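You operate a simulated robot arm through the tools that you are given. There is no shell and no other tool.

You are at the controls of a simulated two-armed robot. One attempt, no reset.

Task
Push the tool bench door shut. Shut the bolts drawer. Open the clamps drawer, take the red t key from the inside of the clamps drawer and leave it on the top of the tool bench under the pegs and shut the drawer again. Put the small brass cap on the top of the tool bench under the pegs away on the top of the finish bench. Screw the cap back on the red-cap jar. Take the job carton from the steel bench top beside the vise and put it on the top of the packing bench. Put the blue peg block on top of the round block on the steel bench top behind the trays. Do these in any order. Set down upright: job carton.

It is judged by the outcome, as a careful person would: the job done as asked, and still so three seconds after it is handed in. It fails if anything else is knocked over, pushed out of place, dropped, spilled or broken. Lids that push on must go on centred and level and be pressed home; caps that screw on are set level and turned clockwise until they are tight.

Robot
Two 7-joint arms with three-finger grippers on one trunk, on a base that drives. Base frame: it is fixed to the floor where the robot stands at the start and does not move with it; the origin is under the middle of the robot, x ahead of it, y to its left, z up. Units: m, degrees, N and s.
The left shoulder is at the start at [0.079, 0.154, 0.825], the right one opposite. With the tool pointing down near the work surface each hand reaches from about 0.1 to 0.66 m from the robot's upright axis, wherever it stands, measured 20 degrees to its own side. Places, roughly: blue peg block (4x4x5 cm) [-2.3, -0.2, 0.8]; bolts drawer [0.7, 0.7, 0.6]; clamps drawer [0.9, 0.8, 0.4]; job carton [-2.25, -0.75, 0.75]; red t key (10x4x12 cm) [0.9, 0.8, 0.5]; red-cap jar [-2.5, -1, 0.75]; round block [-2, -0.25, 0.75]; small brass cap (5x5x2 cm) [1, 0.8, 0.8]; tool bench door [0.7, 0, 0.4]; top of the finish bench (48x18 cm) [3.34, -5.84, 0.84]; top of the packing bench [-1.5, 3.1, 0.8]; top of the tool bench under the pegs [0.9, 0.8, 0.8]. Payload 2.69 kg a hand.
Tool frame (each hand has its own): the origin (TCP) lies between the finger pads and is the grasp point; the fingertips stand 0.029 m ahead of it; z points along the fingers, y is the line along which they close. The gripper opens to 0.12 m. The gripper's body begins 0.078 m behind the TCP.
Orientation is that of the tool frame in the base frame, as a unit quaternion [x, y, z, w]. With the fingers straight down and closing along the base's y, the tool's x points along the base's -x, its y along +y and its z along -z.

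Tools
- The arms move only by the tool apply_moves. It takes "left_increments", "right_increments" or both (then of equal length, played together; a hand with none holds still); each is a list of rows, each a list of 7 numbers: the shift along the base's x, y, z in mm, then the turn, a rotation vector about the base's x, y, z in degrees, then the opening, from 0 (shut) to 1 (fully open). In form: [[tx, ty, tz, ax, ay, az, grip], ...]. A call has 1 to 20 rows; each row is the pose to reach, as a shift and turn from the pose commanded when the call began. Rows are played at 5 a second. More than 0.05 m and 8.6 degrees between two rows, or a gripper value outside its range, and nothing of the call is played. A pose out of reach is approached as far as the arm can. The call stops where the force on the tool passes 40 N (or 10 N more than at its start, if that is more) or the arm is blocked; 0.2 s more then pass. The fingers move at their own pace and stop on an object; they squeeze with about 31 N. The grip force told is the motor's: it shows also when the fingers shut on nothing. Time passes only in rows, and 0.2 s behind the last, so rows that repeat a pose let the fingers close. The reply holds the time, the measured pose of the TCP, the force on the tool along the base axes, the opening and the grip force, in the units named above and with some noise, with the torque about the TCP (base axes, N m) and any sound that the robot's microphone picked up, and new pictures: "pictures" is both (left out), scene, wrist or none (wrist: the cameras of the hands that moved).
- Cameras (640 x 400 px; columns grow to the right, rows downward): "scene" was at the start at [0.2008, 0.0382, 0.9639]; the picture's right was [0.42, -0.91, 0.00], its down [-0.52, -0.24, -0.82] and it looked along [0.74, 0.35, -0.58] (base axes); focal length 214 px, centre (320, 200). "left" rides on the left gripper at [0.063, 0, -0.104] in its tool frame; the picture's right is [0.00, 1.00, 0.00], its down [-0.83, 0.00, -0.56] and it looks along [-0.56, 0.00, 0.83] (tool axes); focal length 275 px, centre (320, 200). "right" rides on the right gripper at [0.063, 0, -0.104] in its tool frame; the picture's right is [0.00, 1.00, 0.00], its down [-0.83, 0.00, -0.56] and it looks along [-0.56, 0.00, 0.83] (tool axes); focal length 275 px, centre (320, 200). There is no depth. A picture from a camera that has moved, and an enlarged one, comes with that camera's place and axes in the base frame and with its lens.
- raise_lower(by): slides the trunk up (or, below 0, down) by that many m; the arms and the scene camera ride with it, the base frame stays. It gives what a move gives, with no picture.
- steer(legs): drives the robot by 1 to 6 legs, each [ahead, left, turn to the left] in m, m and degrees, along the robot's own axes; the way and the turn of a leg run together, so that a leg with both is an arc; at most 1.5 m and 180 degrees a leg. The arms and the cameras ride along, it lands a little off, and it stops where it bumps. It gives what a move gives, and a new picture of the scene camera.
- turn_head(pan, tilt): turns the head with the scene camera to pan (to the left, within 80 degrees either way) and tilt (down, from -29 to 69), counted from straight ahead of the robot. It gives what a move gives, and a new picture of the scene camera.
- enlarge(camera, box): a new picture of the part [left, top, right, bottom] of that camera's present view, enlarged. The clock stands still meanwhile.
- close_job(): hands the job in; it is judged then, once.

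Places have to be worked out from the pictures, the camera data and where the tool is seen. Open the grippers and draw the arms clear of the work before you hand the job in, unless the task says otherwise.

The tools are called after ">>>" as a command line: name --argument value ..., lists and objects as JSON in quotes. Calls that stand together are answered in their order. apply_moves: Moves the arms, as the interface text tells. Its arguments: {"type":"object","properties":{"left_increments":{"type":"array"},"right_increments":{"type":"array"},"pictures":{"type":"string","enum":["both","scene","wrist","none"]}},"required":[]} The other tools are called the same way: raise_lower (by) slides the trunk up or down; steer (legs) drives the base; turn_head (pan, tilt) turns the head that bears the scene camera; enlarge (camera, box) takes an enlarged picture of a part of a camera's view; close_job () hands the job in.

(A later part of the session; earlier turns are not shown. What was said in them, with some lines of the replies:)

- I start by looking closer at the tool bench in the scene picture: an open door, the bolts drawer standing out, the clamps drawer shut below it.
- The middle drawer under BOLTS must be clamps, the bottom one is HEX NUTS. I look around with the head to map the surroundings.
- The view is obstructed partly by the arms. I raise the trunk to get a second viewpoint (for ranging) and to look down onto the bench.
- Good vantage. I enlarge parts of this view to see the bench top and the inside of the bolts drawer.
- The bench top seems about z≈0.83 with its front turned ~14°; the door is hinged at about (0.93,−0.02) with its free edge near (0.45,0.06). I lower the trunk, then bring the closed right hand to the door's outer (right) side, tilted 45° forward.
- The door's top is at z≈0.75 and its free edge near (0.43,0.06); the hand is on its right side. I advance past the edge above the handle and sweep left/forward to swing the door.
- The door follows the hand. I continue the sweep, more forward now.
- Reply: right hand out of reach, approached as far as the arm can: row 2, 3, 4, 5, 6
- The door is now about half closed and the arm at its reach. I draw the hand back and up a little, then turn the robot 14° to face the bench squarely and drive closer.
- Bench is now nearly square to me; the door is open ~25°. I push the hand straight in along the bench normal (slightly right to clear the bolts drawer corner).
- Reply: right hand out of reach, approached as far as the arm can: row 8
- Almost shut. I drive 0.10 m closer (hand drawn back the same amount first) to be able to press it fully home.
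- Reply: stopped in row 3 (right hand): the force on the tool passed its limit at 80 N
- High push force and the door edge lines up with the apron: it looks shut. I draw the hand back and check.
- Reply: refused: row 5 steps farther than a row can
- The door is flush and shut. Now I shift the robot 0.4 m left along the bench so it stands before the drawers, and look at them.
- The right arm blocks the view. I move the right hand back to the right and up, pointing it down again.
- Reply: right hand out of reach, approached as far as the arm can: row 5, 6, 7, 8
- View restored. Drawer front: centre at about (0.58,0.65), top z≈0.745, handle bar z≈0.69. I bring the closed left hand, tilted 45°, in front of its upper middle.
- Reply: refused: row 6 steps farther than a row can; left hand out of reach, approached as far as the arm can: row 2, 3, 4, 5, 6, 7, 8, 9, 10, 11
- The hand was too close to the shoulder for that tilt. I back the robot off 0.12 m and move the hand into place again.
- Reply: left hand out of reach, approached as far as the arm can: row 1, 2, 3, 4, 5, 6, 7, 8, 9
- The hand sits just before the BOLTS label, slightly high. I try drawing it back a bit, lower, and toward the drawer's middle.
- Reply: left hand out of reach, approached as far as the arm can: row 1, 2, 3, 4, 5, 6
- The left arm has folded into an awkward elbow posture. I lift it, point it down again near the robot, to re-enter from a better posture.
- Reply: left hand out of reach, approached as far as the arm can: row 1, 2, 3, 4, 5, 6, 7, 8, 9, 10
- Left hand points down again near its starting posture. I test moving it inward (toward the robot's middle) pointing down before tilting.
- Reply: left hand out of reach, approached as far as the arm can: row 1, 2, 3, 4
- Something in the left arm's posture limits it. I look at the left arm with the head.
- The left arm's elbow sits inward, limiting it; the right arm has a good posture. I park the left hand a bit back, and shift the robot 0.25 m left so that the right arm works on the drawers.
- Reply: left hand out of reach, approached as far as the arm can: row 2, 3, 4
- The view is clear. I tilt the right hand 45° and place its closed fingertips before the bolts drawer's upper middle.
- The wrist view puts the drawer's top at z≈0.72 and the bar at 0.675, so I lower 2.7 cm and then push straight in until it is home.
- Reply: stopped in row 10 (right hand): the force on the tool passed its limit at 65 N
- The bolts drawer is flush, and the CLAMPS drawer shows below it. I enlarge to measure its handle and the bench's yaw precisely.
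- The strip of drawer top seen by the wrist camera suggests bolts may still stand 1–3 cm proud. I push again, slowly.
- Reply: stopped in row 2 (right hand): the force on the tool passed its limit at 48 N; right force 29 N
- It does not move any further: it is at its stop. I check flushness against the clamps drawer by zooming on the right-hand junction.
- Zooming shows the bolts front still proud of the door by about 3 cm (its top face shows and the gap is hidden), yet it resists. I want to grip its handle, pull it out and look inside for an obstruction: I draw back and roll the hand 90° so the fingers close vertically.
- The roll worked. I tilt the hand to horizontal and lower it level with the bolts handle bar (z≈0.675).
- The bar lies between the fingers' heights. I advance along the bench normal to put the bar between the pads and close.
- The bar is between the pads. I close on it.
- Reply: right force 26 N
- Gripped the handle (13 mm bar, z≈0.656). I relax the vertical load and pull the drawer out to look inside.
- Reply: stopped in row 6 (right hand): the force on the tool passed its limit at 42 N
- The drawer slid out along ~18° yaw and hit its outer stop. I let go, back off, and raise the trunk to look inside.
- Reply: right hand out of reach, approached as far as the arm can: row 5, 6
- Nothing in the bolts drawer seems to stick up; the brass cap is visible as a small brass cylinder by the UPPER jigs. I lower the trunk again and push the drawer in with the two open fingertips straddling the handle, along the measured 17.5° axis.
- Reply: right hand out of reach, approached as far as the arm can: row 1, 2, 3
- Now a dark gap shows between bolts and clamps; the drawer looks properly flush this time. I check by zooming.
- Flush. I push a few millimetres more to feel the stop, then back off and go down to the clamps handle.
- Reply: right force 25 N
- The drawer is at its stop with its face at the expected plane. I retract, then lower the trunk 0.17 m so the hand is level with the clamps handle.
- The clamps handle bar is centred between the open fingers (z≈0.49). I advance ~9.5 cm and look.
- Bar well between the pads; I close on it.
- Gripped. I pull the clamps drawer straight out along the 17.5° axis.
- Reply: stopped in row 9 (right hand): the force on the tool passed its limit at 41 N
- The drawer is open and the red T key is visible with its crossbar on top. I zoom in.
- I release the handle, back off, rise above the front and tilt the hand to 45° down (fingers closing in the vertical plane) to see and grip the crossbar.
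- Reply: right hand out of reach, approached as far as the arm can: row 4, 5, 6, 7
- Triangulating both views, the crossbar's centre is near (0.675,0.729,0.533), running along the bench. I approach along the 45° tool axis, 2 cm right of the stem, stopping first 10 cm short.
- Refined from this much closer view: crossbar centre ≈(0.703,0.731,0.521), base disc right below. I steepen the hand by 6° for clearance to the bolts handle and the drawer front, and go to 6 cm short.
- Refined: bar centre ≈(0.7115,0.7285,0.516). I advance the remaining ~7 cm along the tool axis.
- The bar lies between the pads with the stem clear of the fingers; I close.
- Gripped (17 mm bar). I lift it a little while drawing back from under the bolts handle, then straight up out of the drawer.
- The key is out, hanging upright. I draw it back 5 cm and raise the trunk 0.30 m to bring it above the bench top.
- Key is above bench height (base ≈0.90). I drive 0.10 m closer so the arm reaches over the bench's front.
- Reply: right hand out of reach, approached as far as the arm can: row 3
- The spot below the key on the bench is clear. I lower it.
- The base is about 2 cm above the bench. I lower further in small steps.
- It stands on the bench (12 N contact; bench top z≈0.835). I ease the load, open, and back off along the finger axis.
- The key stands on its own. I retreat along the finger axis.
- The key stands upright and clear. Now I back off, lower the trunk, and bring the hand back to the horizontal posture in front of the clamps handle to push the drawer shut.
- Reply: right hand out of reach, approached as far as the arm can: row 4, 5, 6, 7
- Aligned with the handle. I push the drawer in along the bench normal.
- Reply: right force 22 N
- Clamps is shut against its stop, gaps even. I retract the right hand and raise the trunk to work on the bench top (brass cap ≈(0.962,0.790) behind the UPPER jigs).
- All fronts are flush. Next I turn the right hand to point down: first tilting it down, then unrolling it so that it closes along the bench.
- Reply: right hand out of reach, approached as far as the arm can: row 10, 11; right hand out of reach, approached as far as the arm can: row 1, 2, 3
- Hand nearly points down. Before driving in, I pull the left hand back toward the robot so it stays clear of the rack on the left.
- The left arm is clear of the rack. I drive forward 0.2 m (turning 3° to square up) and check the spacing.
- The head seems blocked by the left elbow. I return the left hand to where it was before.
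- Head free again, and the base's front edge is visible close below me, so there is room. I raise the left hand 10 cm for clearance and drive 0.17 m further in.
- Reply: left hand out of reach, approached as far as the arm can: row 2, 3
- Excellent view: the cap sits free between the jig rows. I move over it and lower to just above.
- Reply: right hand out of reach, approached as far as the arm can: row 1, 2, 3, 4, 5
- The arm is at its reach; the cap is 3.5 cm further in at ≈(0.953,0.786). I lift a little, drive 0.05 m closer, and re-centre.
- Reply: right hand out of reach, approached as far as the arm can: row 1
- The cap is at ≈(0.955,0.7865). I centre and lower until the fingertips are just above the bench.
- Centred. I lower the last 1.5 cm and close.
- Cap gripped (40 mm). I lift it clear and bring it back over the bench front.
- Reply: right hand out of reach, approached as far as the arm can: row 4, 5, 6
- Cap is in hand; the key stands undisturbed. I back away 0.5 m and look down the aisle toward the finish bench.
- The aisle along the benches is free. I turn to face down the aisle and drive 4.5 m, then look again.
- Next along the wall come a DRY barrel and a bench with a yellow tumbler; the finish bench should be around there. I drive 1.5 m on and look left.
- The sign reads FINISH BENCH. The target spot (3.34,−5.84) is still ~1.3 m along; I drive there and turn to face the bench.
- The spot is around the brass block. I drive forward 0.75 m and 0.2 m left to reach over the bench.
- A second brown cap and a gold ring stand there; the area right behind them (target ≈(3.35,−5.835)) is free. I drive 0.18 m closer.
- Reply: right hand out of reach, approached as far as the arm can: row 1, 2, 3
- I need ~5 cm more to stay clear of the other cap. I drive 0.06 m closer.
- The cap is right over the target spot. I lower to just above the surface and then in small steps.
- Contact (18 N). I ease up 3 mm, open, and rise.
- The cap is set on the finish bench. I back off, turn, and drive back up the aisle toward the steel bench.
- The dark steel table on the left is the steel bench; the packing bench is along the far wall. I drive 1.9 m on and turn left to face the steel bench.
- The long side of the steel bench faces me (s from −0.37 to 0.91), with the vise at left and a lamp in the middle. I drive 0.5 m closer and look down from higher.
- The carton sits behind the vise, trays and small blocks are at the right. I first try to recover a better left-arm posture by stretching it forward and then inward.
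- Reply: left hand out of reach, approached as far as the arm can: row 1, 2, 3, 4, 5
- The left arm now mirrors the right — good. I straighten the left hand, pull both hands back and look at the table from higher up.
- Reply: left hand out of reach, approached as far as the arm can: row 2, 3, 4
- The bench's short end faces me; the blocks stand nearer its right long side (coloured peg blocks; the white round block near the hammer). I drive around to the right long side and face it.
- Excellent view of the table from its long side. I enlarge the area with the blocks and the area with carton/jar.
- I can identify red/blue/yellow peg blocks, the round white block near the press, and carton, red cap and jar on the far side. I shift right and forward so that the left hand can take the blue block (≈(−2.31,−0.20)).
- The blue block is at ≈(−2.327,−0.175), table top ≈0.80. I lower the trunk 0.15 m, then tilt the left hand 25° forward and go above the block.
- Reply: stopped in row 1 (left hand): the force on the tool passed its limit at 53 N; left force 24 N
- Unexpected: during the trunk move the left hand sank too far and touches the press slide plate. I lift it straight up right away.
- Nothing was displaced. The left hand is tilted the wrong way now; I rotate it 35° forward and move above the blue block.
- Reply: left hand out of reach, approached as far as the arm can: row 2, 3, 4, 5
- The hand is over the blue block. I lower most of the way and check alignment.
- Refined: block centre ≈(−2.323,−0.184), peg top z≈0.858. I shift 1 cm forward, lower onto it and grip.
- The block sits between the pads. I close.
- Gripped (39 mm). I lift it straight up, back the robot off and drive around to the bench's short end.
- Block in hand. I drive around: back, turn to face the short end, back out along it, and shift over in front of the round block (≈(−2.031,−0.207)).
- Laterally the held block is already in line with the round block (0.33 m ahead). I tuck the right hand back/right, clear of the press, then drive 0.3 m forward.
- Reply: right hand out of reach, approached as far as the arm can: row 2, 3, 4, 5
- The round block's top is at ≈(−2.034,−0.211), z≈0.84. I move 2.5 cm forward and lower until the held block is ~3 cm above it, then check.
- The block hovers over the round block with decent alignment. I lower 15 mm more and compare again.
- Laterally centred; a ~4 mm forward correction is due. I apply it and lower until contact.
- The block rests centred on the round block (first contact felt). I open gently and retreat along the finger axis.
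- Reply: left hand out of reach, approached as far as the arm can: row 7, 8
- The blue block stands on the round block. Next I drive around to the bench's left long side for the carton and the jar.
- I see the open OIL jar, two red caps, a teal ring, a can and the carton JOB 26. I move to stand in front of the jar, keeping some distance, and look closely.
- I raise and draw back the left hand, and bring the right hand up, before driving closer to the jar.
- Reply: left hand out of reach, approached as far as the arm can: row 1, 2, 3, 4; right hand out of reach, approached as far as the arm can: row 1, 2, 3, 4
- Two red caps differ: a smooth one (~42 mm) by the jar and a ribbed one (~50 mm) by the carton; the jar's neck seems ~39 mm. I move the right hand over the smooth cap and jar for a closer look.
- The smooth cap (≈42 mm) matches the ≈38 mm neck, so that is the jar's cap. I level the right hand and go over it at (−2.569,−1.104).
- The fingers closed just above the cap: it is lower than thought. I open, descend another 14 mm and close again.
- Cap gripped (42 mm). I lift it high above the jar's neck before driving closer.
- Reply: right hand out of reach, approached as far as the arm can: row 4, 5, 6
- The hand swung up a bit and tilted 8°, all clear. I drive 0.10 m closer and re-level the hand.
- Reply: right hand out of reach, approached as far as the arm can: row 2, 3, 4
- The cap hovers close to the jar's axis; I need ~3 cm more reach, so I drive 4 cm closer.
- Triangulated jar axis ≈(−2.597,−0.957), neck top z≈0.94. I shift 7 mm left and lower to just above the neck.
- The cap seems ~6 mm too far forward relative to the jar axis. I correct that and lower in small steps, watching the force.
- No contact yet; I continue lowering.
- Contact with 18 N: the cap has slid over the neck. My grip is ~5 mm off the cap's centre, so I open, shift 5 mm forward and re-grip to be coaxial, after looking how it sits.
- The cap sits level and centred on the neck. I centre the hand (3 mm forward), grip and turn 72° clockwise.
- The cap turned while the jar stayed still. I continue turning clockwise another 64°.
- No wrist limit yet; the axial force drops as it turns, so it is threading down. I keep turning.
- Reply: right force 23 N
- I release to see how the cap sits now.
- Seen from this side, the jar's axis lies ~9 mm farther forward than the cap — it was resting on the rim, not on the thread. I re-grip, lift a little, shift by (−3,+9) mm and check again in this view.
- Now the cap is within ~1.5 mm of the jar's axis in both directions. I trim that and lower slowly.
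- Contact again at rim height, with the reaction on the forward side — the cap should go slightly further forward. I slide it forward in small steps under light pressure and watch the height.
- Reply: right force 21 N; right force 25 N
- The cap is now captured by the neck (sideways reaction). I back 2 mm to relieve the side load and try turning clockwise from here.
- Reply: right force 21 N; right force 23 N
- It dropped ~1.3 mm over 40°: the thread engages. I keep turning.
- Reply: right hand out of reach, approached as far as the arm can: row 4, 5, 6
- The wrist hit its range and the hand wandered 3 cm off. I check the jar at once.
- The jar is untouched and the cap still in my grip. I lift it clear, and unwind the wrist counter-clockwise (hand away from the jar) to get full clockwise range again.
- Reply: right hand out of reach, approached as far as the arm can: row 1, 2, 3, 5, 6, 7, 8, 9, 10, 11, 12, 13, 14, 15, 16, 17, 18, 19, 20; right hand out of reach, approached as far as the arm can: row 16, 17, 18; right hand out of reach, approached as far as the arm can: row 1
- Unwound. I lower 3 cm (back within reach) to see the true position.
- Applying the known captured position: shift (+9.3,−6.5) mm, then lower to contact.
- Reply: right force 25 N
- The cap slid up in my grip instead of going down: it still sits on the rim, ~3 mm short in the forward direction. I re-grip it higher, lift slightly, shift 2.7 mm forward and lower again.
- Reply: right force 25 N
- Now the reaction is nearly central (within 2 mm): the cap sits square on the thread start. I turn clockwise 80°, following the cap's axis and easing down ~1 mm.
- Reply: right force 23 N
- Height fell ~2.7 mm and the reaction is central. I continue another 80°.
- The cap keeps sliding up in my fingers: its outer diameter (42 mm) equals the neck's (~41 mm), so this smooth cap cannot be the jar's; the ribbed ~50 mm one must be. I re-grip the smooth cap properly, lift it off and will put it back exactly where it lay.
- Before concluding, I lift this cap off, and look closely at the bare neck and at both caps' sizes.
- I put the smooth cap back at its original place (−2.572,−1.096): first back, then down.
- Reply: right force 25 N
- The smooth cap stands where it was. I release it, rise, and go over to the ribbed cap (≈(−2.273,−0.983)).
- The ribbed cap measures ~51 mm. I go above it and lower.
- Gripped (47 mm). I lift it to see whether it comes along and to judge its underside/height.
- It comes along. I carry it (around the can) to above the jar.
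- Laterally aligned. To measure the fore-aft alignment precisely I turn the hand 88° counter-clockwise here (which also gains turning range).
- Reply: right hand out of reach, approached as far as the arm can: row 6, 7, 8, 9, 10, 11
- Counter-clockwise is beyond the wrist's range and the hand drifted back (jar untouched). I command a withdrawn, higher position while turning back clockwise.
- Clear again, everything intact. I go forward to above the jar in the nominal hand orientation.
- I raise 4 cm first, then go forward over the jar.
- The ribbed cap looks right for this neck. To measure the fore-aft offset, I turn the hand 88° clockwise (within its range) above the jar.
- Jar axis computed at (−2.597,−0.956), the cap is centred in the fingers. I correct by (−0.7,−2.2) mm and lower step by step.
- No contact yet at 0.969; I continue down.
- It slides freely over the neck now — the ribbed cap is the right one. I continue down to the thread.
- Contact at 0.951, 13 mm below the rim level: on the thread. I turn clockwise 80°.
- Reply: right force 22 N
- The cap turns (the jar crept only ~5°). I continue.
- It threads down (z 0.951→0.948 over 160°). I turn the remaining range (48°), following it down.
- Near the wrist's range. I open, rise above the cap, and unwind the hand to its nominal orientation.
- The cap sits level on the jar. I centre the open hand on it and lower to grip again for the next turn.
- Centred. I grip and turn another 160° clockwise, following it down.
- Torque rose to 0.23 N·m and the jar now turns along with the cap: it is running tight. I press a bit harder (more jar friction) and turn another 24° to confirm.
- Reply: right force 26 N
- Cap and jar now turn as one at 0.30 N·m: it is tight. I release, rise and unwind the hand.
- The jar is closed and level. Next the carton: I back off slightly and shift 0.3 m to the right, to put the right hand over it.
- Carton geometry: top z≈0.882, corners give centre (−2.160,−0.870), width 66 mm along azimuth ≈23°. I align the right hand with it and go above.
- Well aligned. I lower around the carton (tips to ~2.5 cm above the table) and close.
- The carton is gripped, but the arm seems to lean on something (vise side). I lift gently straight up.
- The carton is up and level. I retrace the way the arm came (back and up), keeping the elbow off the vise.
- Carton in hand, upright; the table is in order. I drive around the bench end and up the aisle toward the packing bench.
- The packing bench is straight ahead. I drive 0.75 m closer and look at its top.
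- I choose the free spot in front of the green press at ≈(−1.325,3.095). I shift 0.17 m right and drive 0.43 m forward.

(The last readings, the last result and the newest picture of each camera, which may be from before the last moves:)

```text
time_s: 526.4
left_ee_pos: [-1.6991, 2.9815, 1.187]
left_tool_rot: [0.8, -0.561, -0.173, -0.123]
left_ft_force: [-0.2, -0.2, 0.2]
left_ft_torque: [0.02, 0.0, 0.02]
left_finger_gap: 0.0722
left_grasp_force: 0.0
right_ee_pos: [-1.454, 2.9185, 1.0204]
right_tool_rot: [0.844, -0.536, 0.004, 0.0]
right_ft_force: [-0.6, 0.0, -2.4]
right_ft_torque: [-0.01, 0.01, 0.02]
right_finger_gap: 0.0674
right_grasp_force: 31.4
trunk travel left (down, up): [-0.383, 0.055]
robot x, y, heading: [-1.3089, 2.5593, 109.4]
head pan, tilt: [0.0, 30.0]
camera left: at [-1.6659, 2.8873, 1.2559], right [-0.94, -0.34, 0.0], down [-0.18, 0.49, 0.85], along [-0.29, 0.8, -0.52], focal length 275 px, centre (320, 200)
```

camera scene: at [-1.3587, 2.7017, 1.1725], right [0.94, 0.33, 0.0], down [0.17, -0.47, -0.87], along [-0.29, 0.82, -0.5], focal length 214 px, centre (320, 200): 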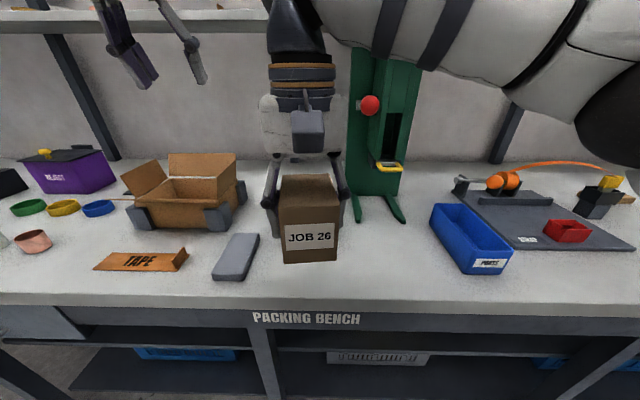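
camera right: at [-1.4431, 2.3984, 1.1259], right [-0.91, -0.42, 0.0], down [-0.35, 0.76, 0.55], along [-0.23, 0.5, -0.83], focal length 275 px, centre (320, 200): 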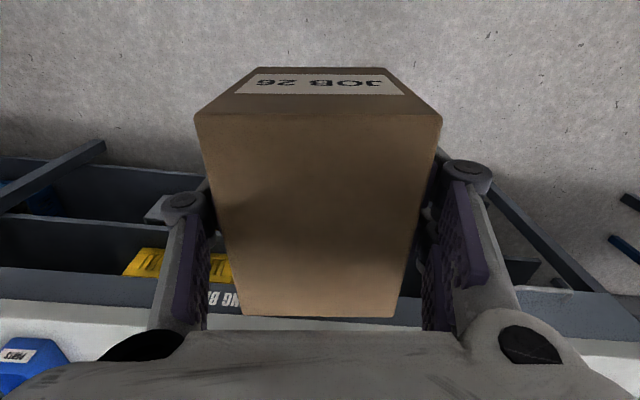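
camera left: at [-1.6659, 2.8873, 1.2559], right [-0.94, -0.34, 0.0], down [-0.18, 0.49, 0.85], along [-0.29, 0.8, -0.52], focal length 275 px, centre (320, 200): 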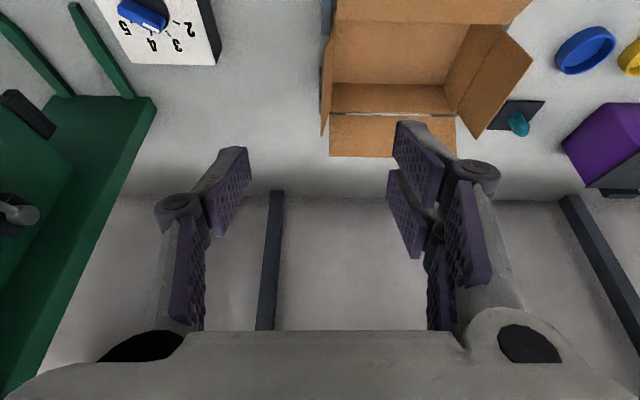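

The spot between carton and blue bin, before the press, is free. I move the carton over it and lower part-way.

>>> apply_moves --right_increments '[[30, 20, 0, 0, 0, 0, 0], [60, 45, 0, 0, 0, 0, 0], [90, 80, 0, 0, 0, 0, 0], [115, 115, 0, 0, 0, 0, 0], [129, 150, -10, 0, 0, 0, 0], [129, 182, -35, 0, 0, 0, 0], [129, 182, -70, 0, 0, 0, 0]]'

```text
time_s: 528.0
left_ee_pos: [-1.6999, 2.9822, 1.1875]
left_tool_rot: [0.8, -0.561, -0.173, -0.124]
left_ft_force: [0.7, -0.1, 0.1]
left_ft_torque: [0.02, 0.0, 0.01]
left_finger_gap: 0.0723
left_grasp_force: 0.0
right_ee_pos: [-1.328, 3.101, 0.9495]
right_tool_rot: [0.844, -0.537, 0.004, 0.0]
right_ft_force: [0.2, -0.3, -3.0]
right_ft_torque: [0.01, 0.01, 0.04]
right_finger_gap: 0.0674
right_grasp_force: 31.1
trunk travel left (down, up): [-0.383, 0.055]
robot x, y, heading: [-1.3109, 2.56, 109.6]
head pan, tilt: [0.0, 30.0]
camera scene: at [-1.3582, 2.7015, 1.1725], right [0.94, 0.33, 0.0], down [0.17, -0.47, -0.87], along [-0.29, 0.82, -0.5], focal length 214 px, centre (320, 200)
camera right: at [-1.302, 3.0428, 1.055], right [-0.9, -0.43, 0.0], down [-0.36, 0.75, 0.55], along [-0.23, 0.5, -0.83], focal length 275 px, centre (320, 200)
```

scene: 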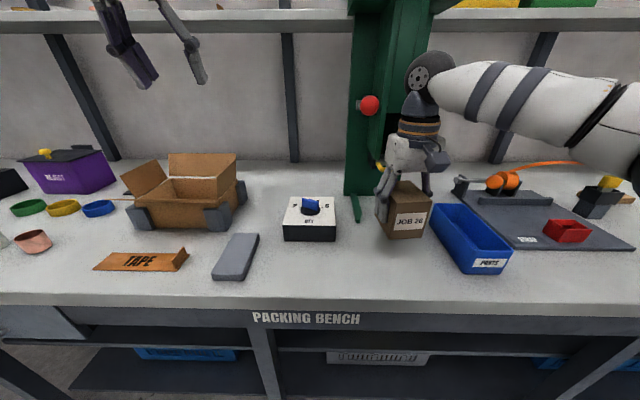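
right: 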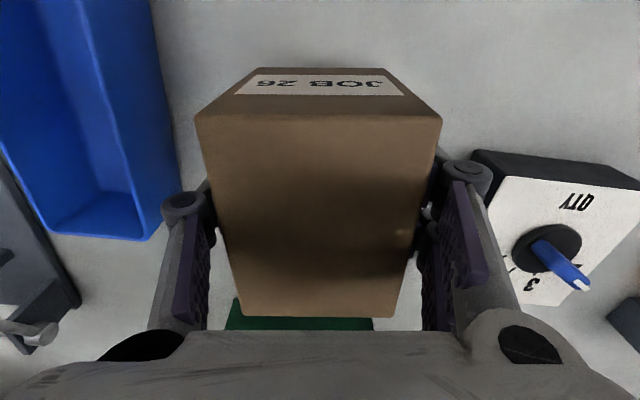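

Carton is centred between the dial box and the blue bin with ~9 cm on each side. I lower until it touches.

>>> apply_moves --right_increments '[[0, 0, -20, 0, 0, 0, 0], [0, 0, -40, 0, 0, 0, 0], [0, 0, -52, 0, 0, 0, 0], [0, 0, -60, 0, 0, 0, 0]]' --pictures "scene"

>>> enlarge --camera "scene" --box '[350, 170, 470, 270]'

```text
time_s: 529.0
left_ee_pos: [-1.7013, 2.9802, 1.1886]
left_tool_rot: [0.8, -0.561, -0.174, -0.125]
left_ft_force: [0.1, -0.2, 0.2]
left_ft_torque: [-0.04, 0.0, 0.01]
left_finger_gap: 0.0721
left_grasp_force: 0.0
right_ee_pos: [-1.3263, 3.1004, 0.8938]
right_tool_rot: [0.844, -0.537, 0.001, -0.001]
right_ft_force: [1.4, 2.2, 14.4]
right_ft_torque: [-0.09, -0.74, 0.09]
right_finger_gap: 0.0679
right_grasp_force: 31.5
trunk travel left (down, up): [-0.383, 0.055]
robot x, y, heading: [-1.308, 2.5579, 109.3]
head pan, tilt: [0.0, 30.0]
camera scene: at [-1.3583, 2.7002, 1.1732], right [0.94, 0.33, 0.0], down [0.17, -0.47, -0.87], along [-0.29, 0.82, -0.5], focal length 214 px, centre (320, 200)
```

scene: 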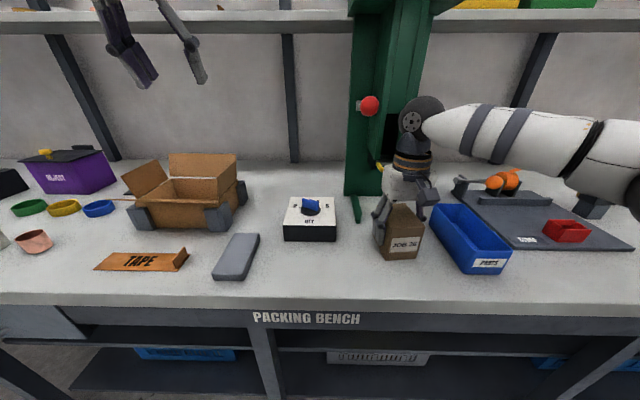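

```text
4.00 times, centred on (410, 220) of scene
camera zoom: at [-1.3583, 2.7002, 1.1732], right [0.94, 0.33, 0.0], down [0.17, -0.47, -0.87], along [-0.29, 0.82, -0.5], focal length 858 px, centre (-40, 120)
```

zoom: 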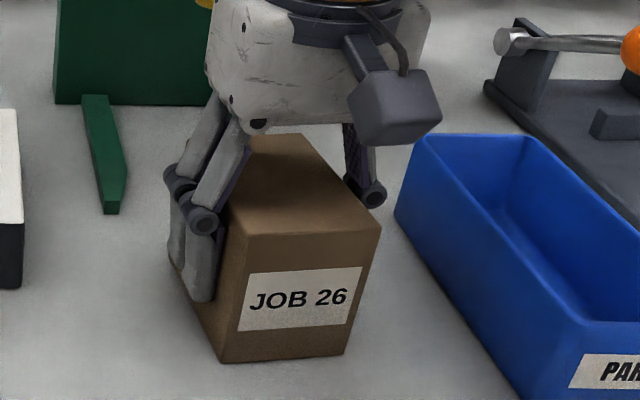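

First contact (bench top z≈0.837), right edge touching slightly first. I lower 2 mm more to seat it, then open.

>>> apply_moves --right_increments '[[0, 0, -1, 0, 0, 0, 0], [0, 0, -2, 0, 0, 0, 0], [0, 0, -2, 0, 0, 0, 0]]' --pictures "none"

>>> enlarge --camera "scene" --box '[350, 170, 470, 270]'

```text
time_s: 529.8
left_ee_pos: [-1.701, 2.9791, 1.1879]
left_tool_rot: [0.8, -0.56, -0.174, -0.125]
left_ft_force: [0.1, -0.3, -1.1]
left_ft_torque: [-0.02, 0.02, -0.02]
left_finger_gap: 0.0722
left_grasp_force: 0.1
right_ee_pos: [-1.3267, 3.0986, 0.8907]
right_tool_rot: [0.844, -0.537, 0.001, -0.001]
right_ft_force: [-0.8, 5.2, 27.0]
right_ft_torque: [0.19, -0.04, -0.09]
right_finger_gap: 0.068
right_grasp_force: 31.1
trunk travel left (down, up): [-0.383, 0.055]
robot x, y, heading: [-1.308, 2.5622, 109.7]
head pan, tilt: [0.0, 30.0]
```

```text
4.00 times, centred on (410, 220) of scene
camera zoom: at [-1.3585, 2.6998, 1.1729], right [0.94, 0.33, 0.0], down [0.17, -0.47, -0.87], along [-0.29, 0.82, -0.5], focal length 858 px, centre (-40, 120)
```

zoom: 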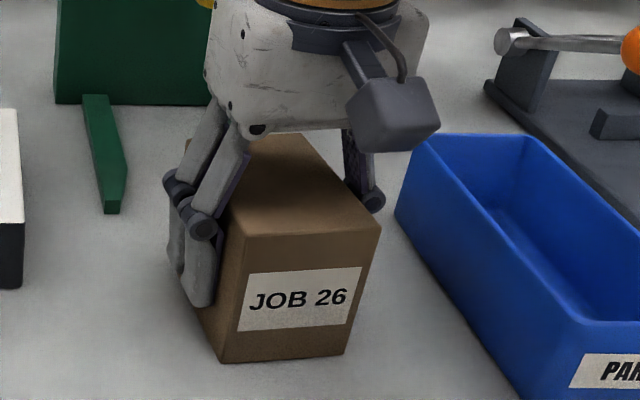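

Now it stands flat. I ease the load, open and rise straight up.

>>> apply_moves --right_increments '[[0, 0, 2, 0, 0, 0, 0], [0, 0, 2, 0, 0, 0, 0.65], [0, 0, 2, 0, 0, 0, 0.85], [0, 0, 2, 0, 0, 0, 0.85], [0, 0, 25, 0, 0, 0, 0.85], [0, 0, 60, 0, 0, 0, 0.85], [0, 0, 100, 0, 0, 0, 0.85], [0, 0, 130, 0, 0, 0, 0.85]]'

>>> enlarge --camera "scene" --box '[350, 170, 470, 270]'

```text
time_s: 531.6
left_ee_pos: [-1.701, 2.9809, 1.1869]
left_tool_rot: [0.8, -0.561, -0.174, -0.125]
left_ft_force: [0.8, 0.9, -0.3]
left_ft_torque: [0.01, 0.03, 0.04]
left_finger_gap: 0.0718
left_grasp_force: 0.0
right_ee_pos: [-1.3254, 3.1005, 1.0188]
right_tool_rot: [0.845, -0.535, 0.005, 0.0]
right_ft_force: [-0.2, -0.1, -0.5]
right_ft_torque: [0.0, -0.01, 0.02]
right_finger_gap: 0.1022
right_grasp_force: 0.1
trunk travel left (down, up): [-0.383, 0.055]
robot x, y, heading: [-1.3077, 2.56, 109.6]
head pan, tilt: [0.0, 30.0]
camera scene: at [-1.3587, 2.701, 1.1726], right [0.94, 0.33, 0.0], down [0.17, -0.47, -0.87], along [-0.29, 0.82, -0.5], focal length 214 px, centre (320, 200)
camera right: at [-1.3005, 3.0425, 1.1244], right [-0.9, -0.43, 0.0], down [-0.36, 0.75, 0.55], along [-0.23, 0.5, -0.83], focal length 275 px, centre (320, 200)
```

scene: 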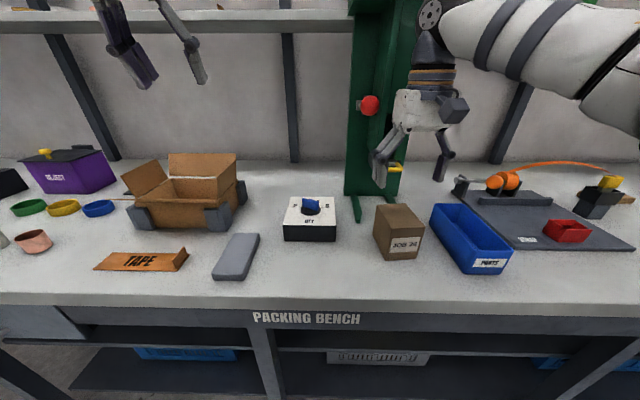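
right: 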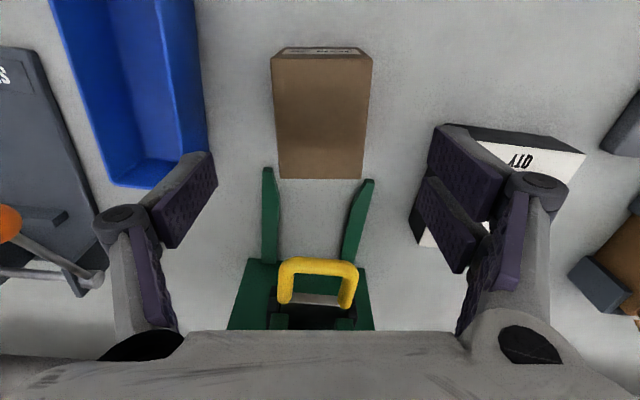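

```text
4.00 times, centred on (410, 220) of scene
camera zoom: at [-1.3587, 2.701, 1.1726], right [0.94, 0.33, 0.0], down [0.17, -0.47, -0.87], along [-0.29, 0.82, -0.5], focal length 858 px, centre (-40, 120)
```

zoom: 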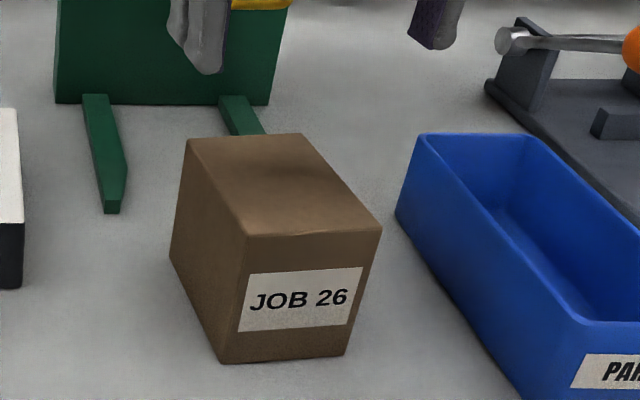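

The carton stands upright on the packing bench, clear of the press feet, bin and dial box. I open both grippers and draw back from the bench.

>>> steer --legs '[[-0.5, 0, 0]]'

>>> apply_moves --left_increments '[[0, 0, 0, 0, 0, 0, 1], [0, 0, 0, 0, 0, 0, 1]]' --right_increments '[[0, 0, 0, 0, 0, 0, 1], [0, 0, 0, 0, 0, 0, 1]]' --pictures "scene"

>>> enlarge --camera "scene" --box '[260, 110, 500, 260]'

```text
time_s: 534.5
left_ee_pos: [-1.532, 2.5057, 1.187]
left_tool_rot: [0.8, -0.561, -0.174, -0.124]
left_ft_force: [-0.1, -0.5, 0.7]
left_ft_torque: [-0.01, -0.02, 0.0]
left_finger_gap: 0.072
left_grasp_force: 0.0
right_ee_pos: [-1.1555, 2.6233, 1.0178]
right_tool_rot: [0.843, -0.538, 0.004, -0.001]
right_ft_force: [0.2, -1.1, -0.2]
right_ft_torque: [0.0, 0.01, -0.01]
right_finger_gap: 0.102
right_grasp_force: 0.1
trunk travel left (down, up): [-0.383, 0.055]
robot x, y, heading: [-1.1413, 2.0836, 109.7]
head pan, tilt: [0.0, 30.0]
camera scene: at [-1.1898, 2.2245, 1.1726], right [0.94, 0.33, 0.0], down [0.17, -0.47, -0.87], along [-0.29, 0.82, -0.5], focal length 214 px, centre (320, 200)
```

scene: 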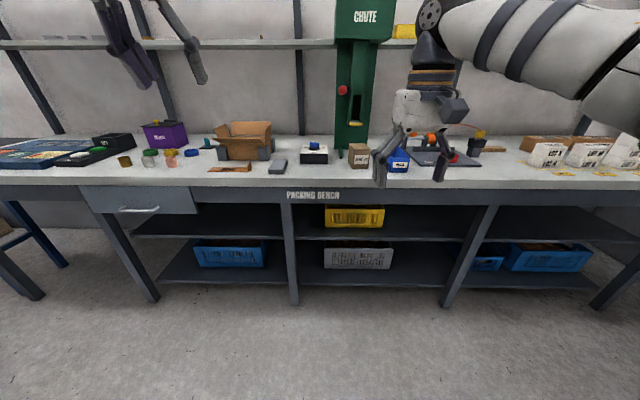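

```text
time_s: 535.1
left_ee_pos: [-1.531, 2.5052, 1.1875]
left_tool_rot: [0.8, -0.561, -0.173, -0.123]
left_ft_force: [-1.1, 0.5, 0.0]
left_ft_torque: [0.01, -0.02, -0.03]
left_finger_gap: 0.12
left_grasp_force: 0.0
right_ee_pos: [-1.157, 2.6235, 1.0176]
right_tool_rot: [0.843, -0.537, 0.004, 0.0]
right_ft_force: [0.5, 0.0, 0.1]
right_ft_torque: [-0.01, -0.01, -0.02]
right_finger_gap: 0.1199
right_grasp_force: 0.1
trunk travel left (down, up): [-0.383, 0.055]
robot x, y, heading: [-1.1434, 2.0856, 109.4]
head pan, tilt: [0.0, 30.0]
camera scene: at [-1.1899, 2.2249, 1.1726], right [0.94, 0.33, 0.0], down [0.17, -0.47, -0.87], along [-0.29, 0.82, -0.5], focal length 214 px, centre (320, 200)
```

scene: 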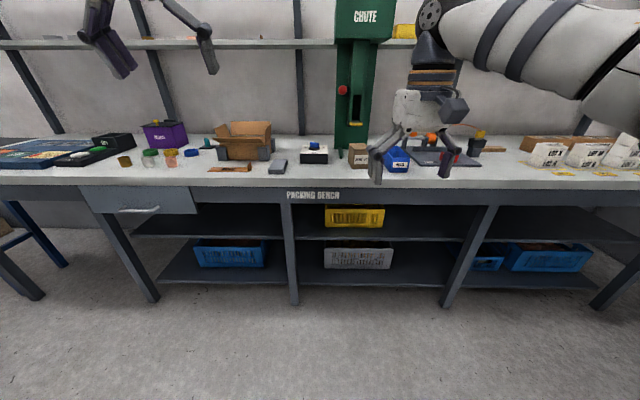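

```text
2.67 times, centred on (380, 185) of scene
camera zoom: at [-1.1899, 2.2249, 1.1726], right [0.94, 0.33, 0.0], down [0.17, -0.47, -0.87], along [-0.29, 0.82, -0.5], focal length 572 px, centre (160, 240)
```

zoom: 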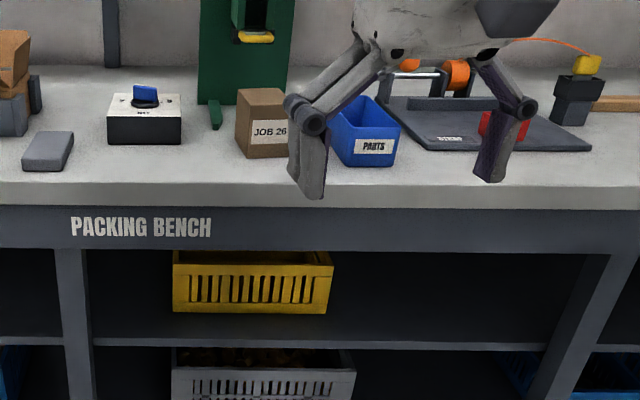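

Carton upright. As a last check I turn in place to glance back at the tool bench and steel bench.

>>> steer --legs '[[-0.5, 0, 0], [0, 0, -130]]'

>>> turn_head --pan 10 --tilt 15

>>> enlarge --camera "scene" --box '[160, 120, 480, 300]'

>>> turn_head --pan -80 --tilt 15

```text
time_s: 543.6
left_ee_pos: [-0.3995, 1.6131, 1.1872]
left_tool_rot: [0.185, 0.959, -0.041, 0.209]
left_ft_force: [0.5, -0.2, -0.4]
left_ft_torque: [0.01, 0.03, 0.01]
left_finger_gap: 0.12
left_grasp_force: 0.1
right_ee_pos: [-0.5592, 1.2542, 1.0186]
right_tool_rot: [0.147, 0.989, -0.002, -0.003]
right_ft_force: [-0.4, 0.1, -0.9]
right_ft_torque: [0.02, -0.01, 0.0]
right_finger_gap: 0.1202
right_grasp_force: 0.1
trunk travel left (down, up): [-0.383, 0.055]
robot x, y, heading: [-0.9741, 1.6026, -22.5]
head pan, tilt: [0.0, 30.0]
camera scene: at [-0.8351, 1.5477, 1.1726], right [-0.38, -0.92, 0.0], down [-0.46, 0.19, -0.87], along [0.8, -0.33, -0.5], focal length 214 px, centre (320, 200)
```

scene: 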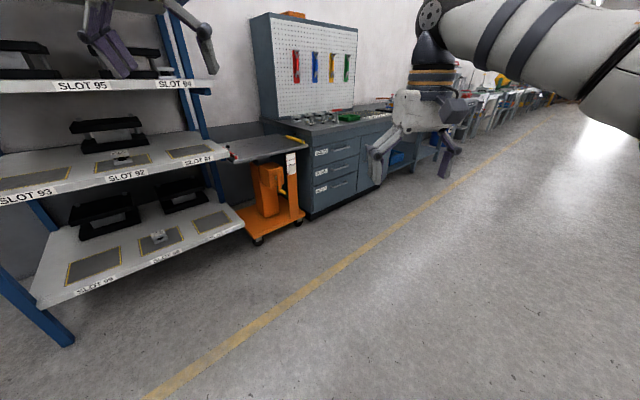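

```text
time_s: 544.3
left_ee_pos: [-0.3993, 1.6122, 1.1868]
left_tool_rot: [0.186, 0.959, -0.043, 0.208]
left_ft_force: [-0.5, -0.5, 0.1]
left_ft_torque: [-0.01, -0.01, -0.01]
left_finger_gap: 0.1202
left_grasp_force: 0.0
right_ee_pos: [-0.5599, 1.2556, 1.0183]
right_tool_rot: [0.146, 0.989, -0.002, -0.002]
right_ft_force: [0.0, 0.2, -0.2]
right_ft_torque: [-0.01, 0.01, -0.01]
right_finger_gap: 0.1201
right_grasp_force: 0.1
trunk travel left (down, up): [-0.383, 0.055]
robot x, y, heading: [-0.9722, 1.6016, -22.4]
head pan, tilt: [10.0, 15.0]
camera scene: at [-0.8275, 1.5621, 1.1967], right [-0.22, -0.98, 0.0], down [-0.25, 0.06, -0.97], along [0.94, -0.21, -0.26], focal length 214 px, centre (320, 200)
```

scene: 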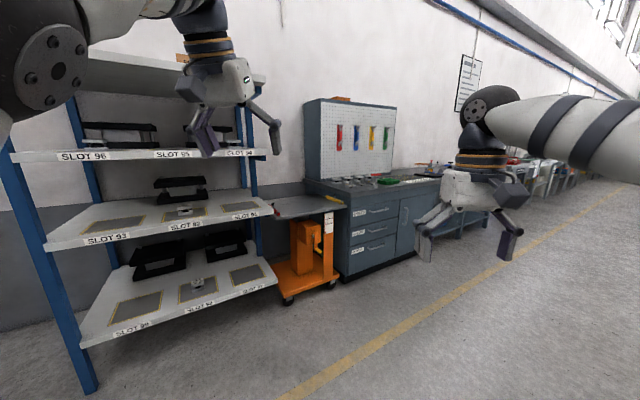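

```text
2.00 times, centred on (320, 210) of scene
camera zoom: at [-0.8275, 1.5621, 1.1967], right [-0.22, -0.98, 0.0], down [-0.25, 0.06, -0.97], along [0.94, -0.21, -0.26], focal length 429 px, centre (320, 180)
```

zoom: 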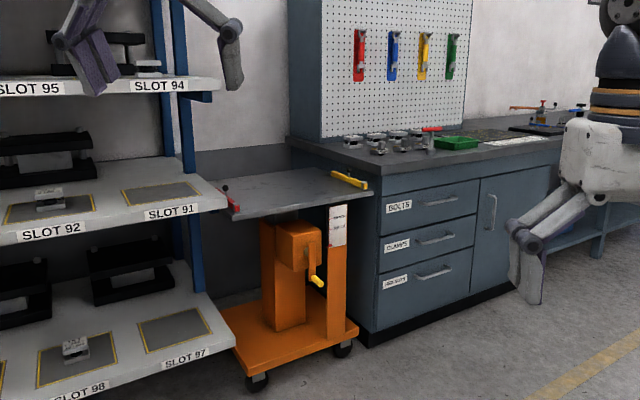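

```text
time_s: 546.0
left_ee_pos: [-0.3977, 1.6134, 1.1858]
left_tool_rot: [0.186, 0.959, -0.042, 0.209]
left_ft_force: [-0.4, -0.2, 0.1]
left_ft_torque: [-0.03, -0.01, 0.04]
left_finger_gap: 0.1198
left_grasp_force: 0.0
right_ee_pos: [-0.5611, 1.2557, 1.019]
right_tool_rot: [0.146, 0.989, -0.003, -0.003]
right_ft_force: [0.0, 0.4, 0.0]
right_ft_torque: [-0.02, 0.02, 0.0]
right_finger_gap: 0.1202
right_grasp_force: 0.0
trunk travel left (down, up): [-0.383, 0.055]
robot x, y, heading: [-0.9738, 1.6039, -22.6]
head pan, tilt: [-80.0, 15.0]
camera scene: at [-0.9387, 1.4909, 1.1968], right [-0.98, 0.21, 0.0], down [0.06, 0.25, -0.97], along [-0.21, -0.94, -0.26], focal length 214 px, centre (320, 200)
```

scene: 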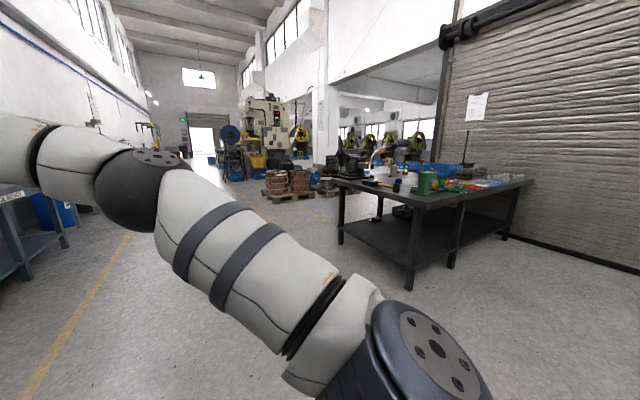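

Door and drawers are shut, the red key stands on the tool bench, the stack, jar and carton are in place, grippers open and arms clear. I hand the job in.

>>> close_job

```text
The job is handed in.
```

I've done all the jobs and handed the work in. I checked each one in the camera pictures, but I can't see the judge's result.

- **Tool bench door and bolts drawer:** both are shut. The bolts drawer stuck partway on the first push. I pulled it back out and pushed again along its true axis, and it went flush.
- **Clamps drawer:** I opened it, took out the red T key and stood it upright on the tool bench top, then shut the drawer flush.
- **Small brass cap:** it is on the finish bench top, just behind a similar cap that was already there. It measured 4 cm across in the gripper, not the 5 cm listed. It was the only loose brass piece I saw under the pegs, so I took it to be the right one.
- **Red-cap jar:** the cap is screwed on level and tight. There were two red caps, and I first tried the smooth one. It didn't fit, so I put it back where it had been and used the ribbed one. It turned until cap and jar moved together at about 0.3 N·m. The jar turned perhaps a quarter turn and shifted a few millimetres.
- **Job carton:** it stands upright on the packing bench, in front of the green press.
- **Blue peg block:** it is centred on the round block to within about 3 mm.

Two things went wrong along the way. The left hand sank onto the press slide on the steel bench when I lowered the trunk. The right arm also seemed to lean on something, probably the vise, while I picked up the carton. Neither looked displaced afterwards.
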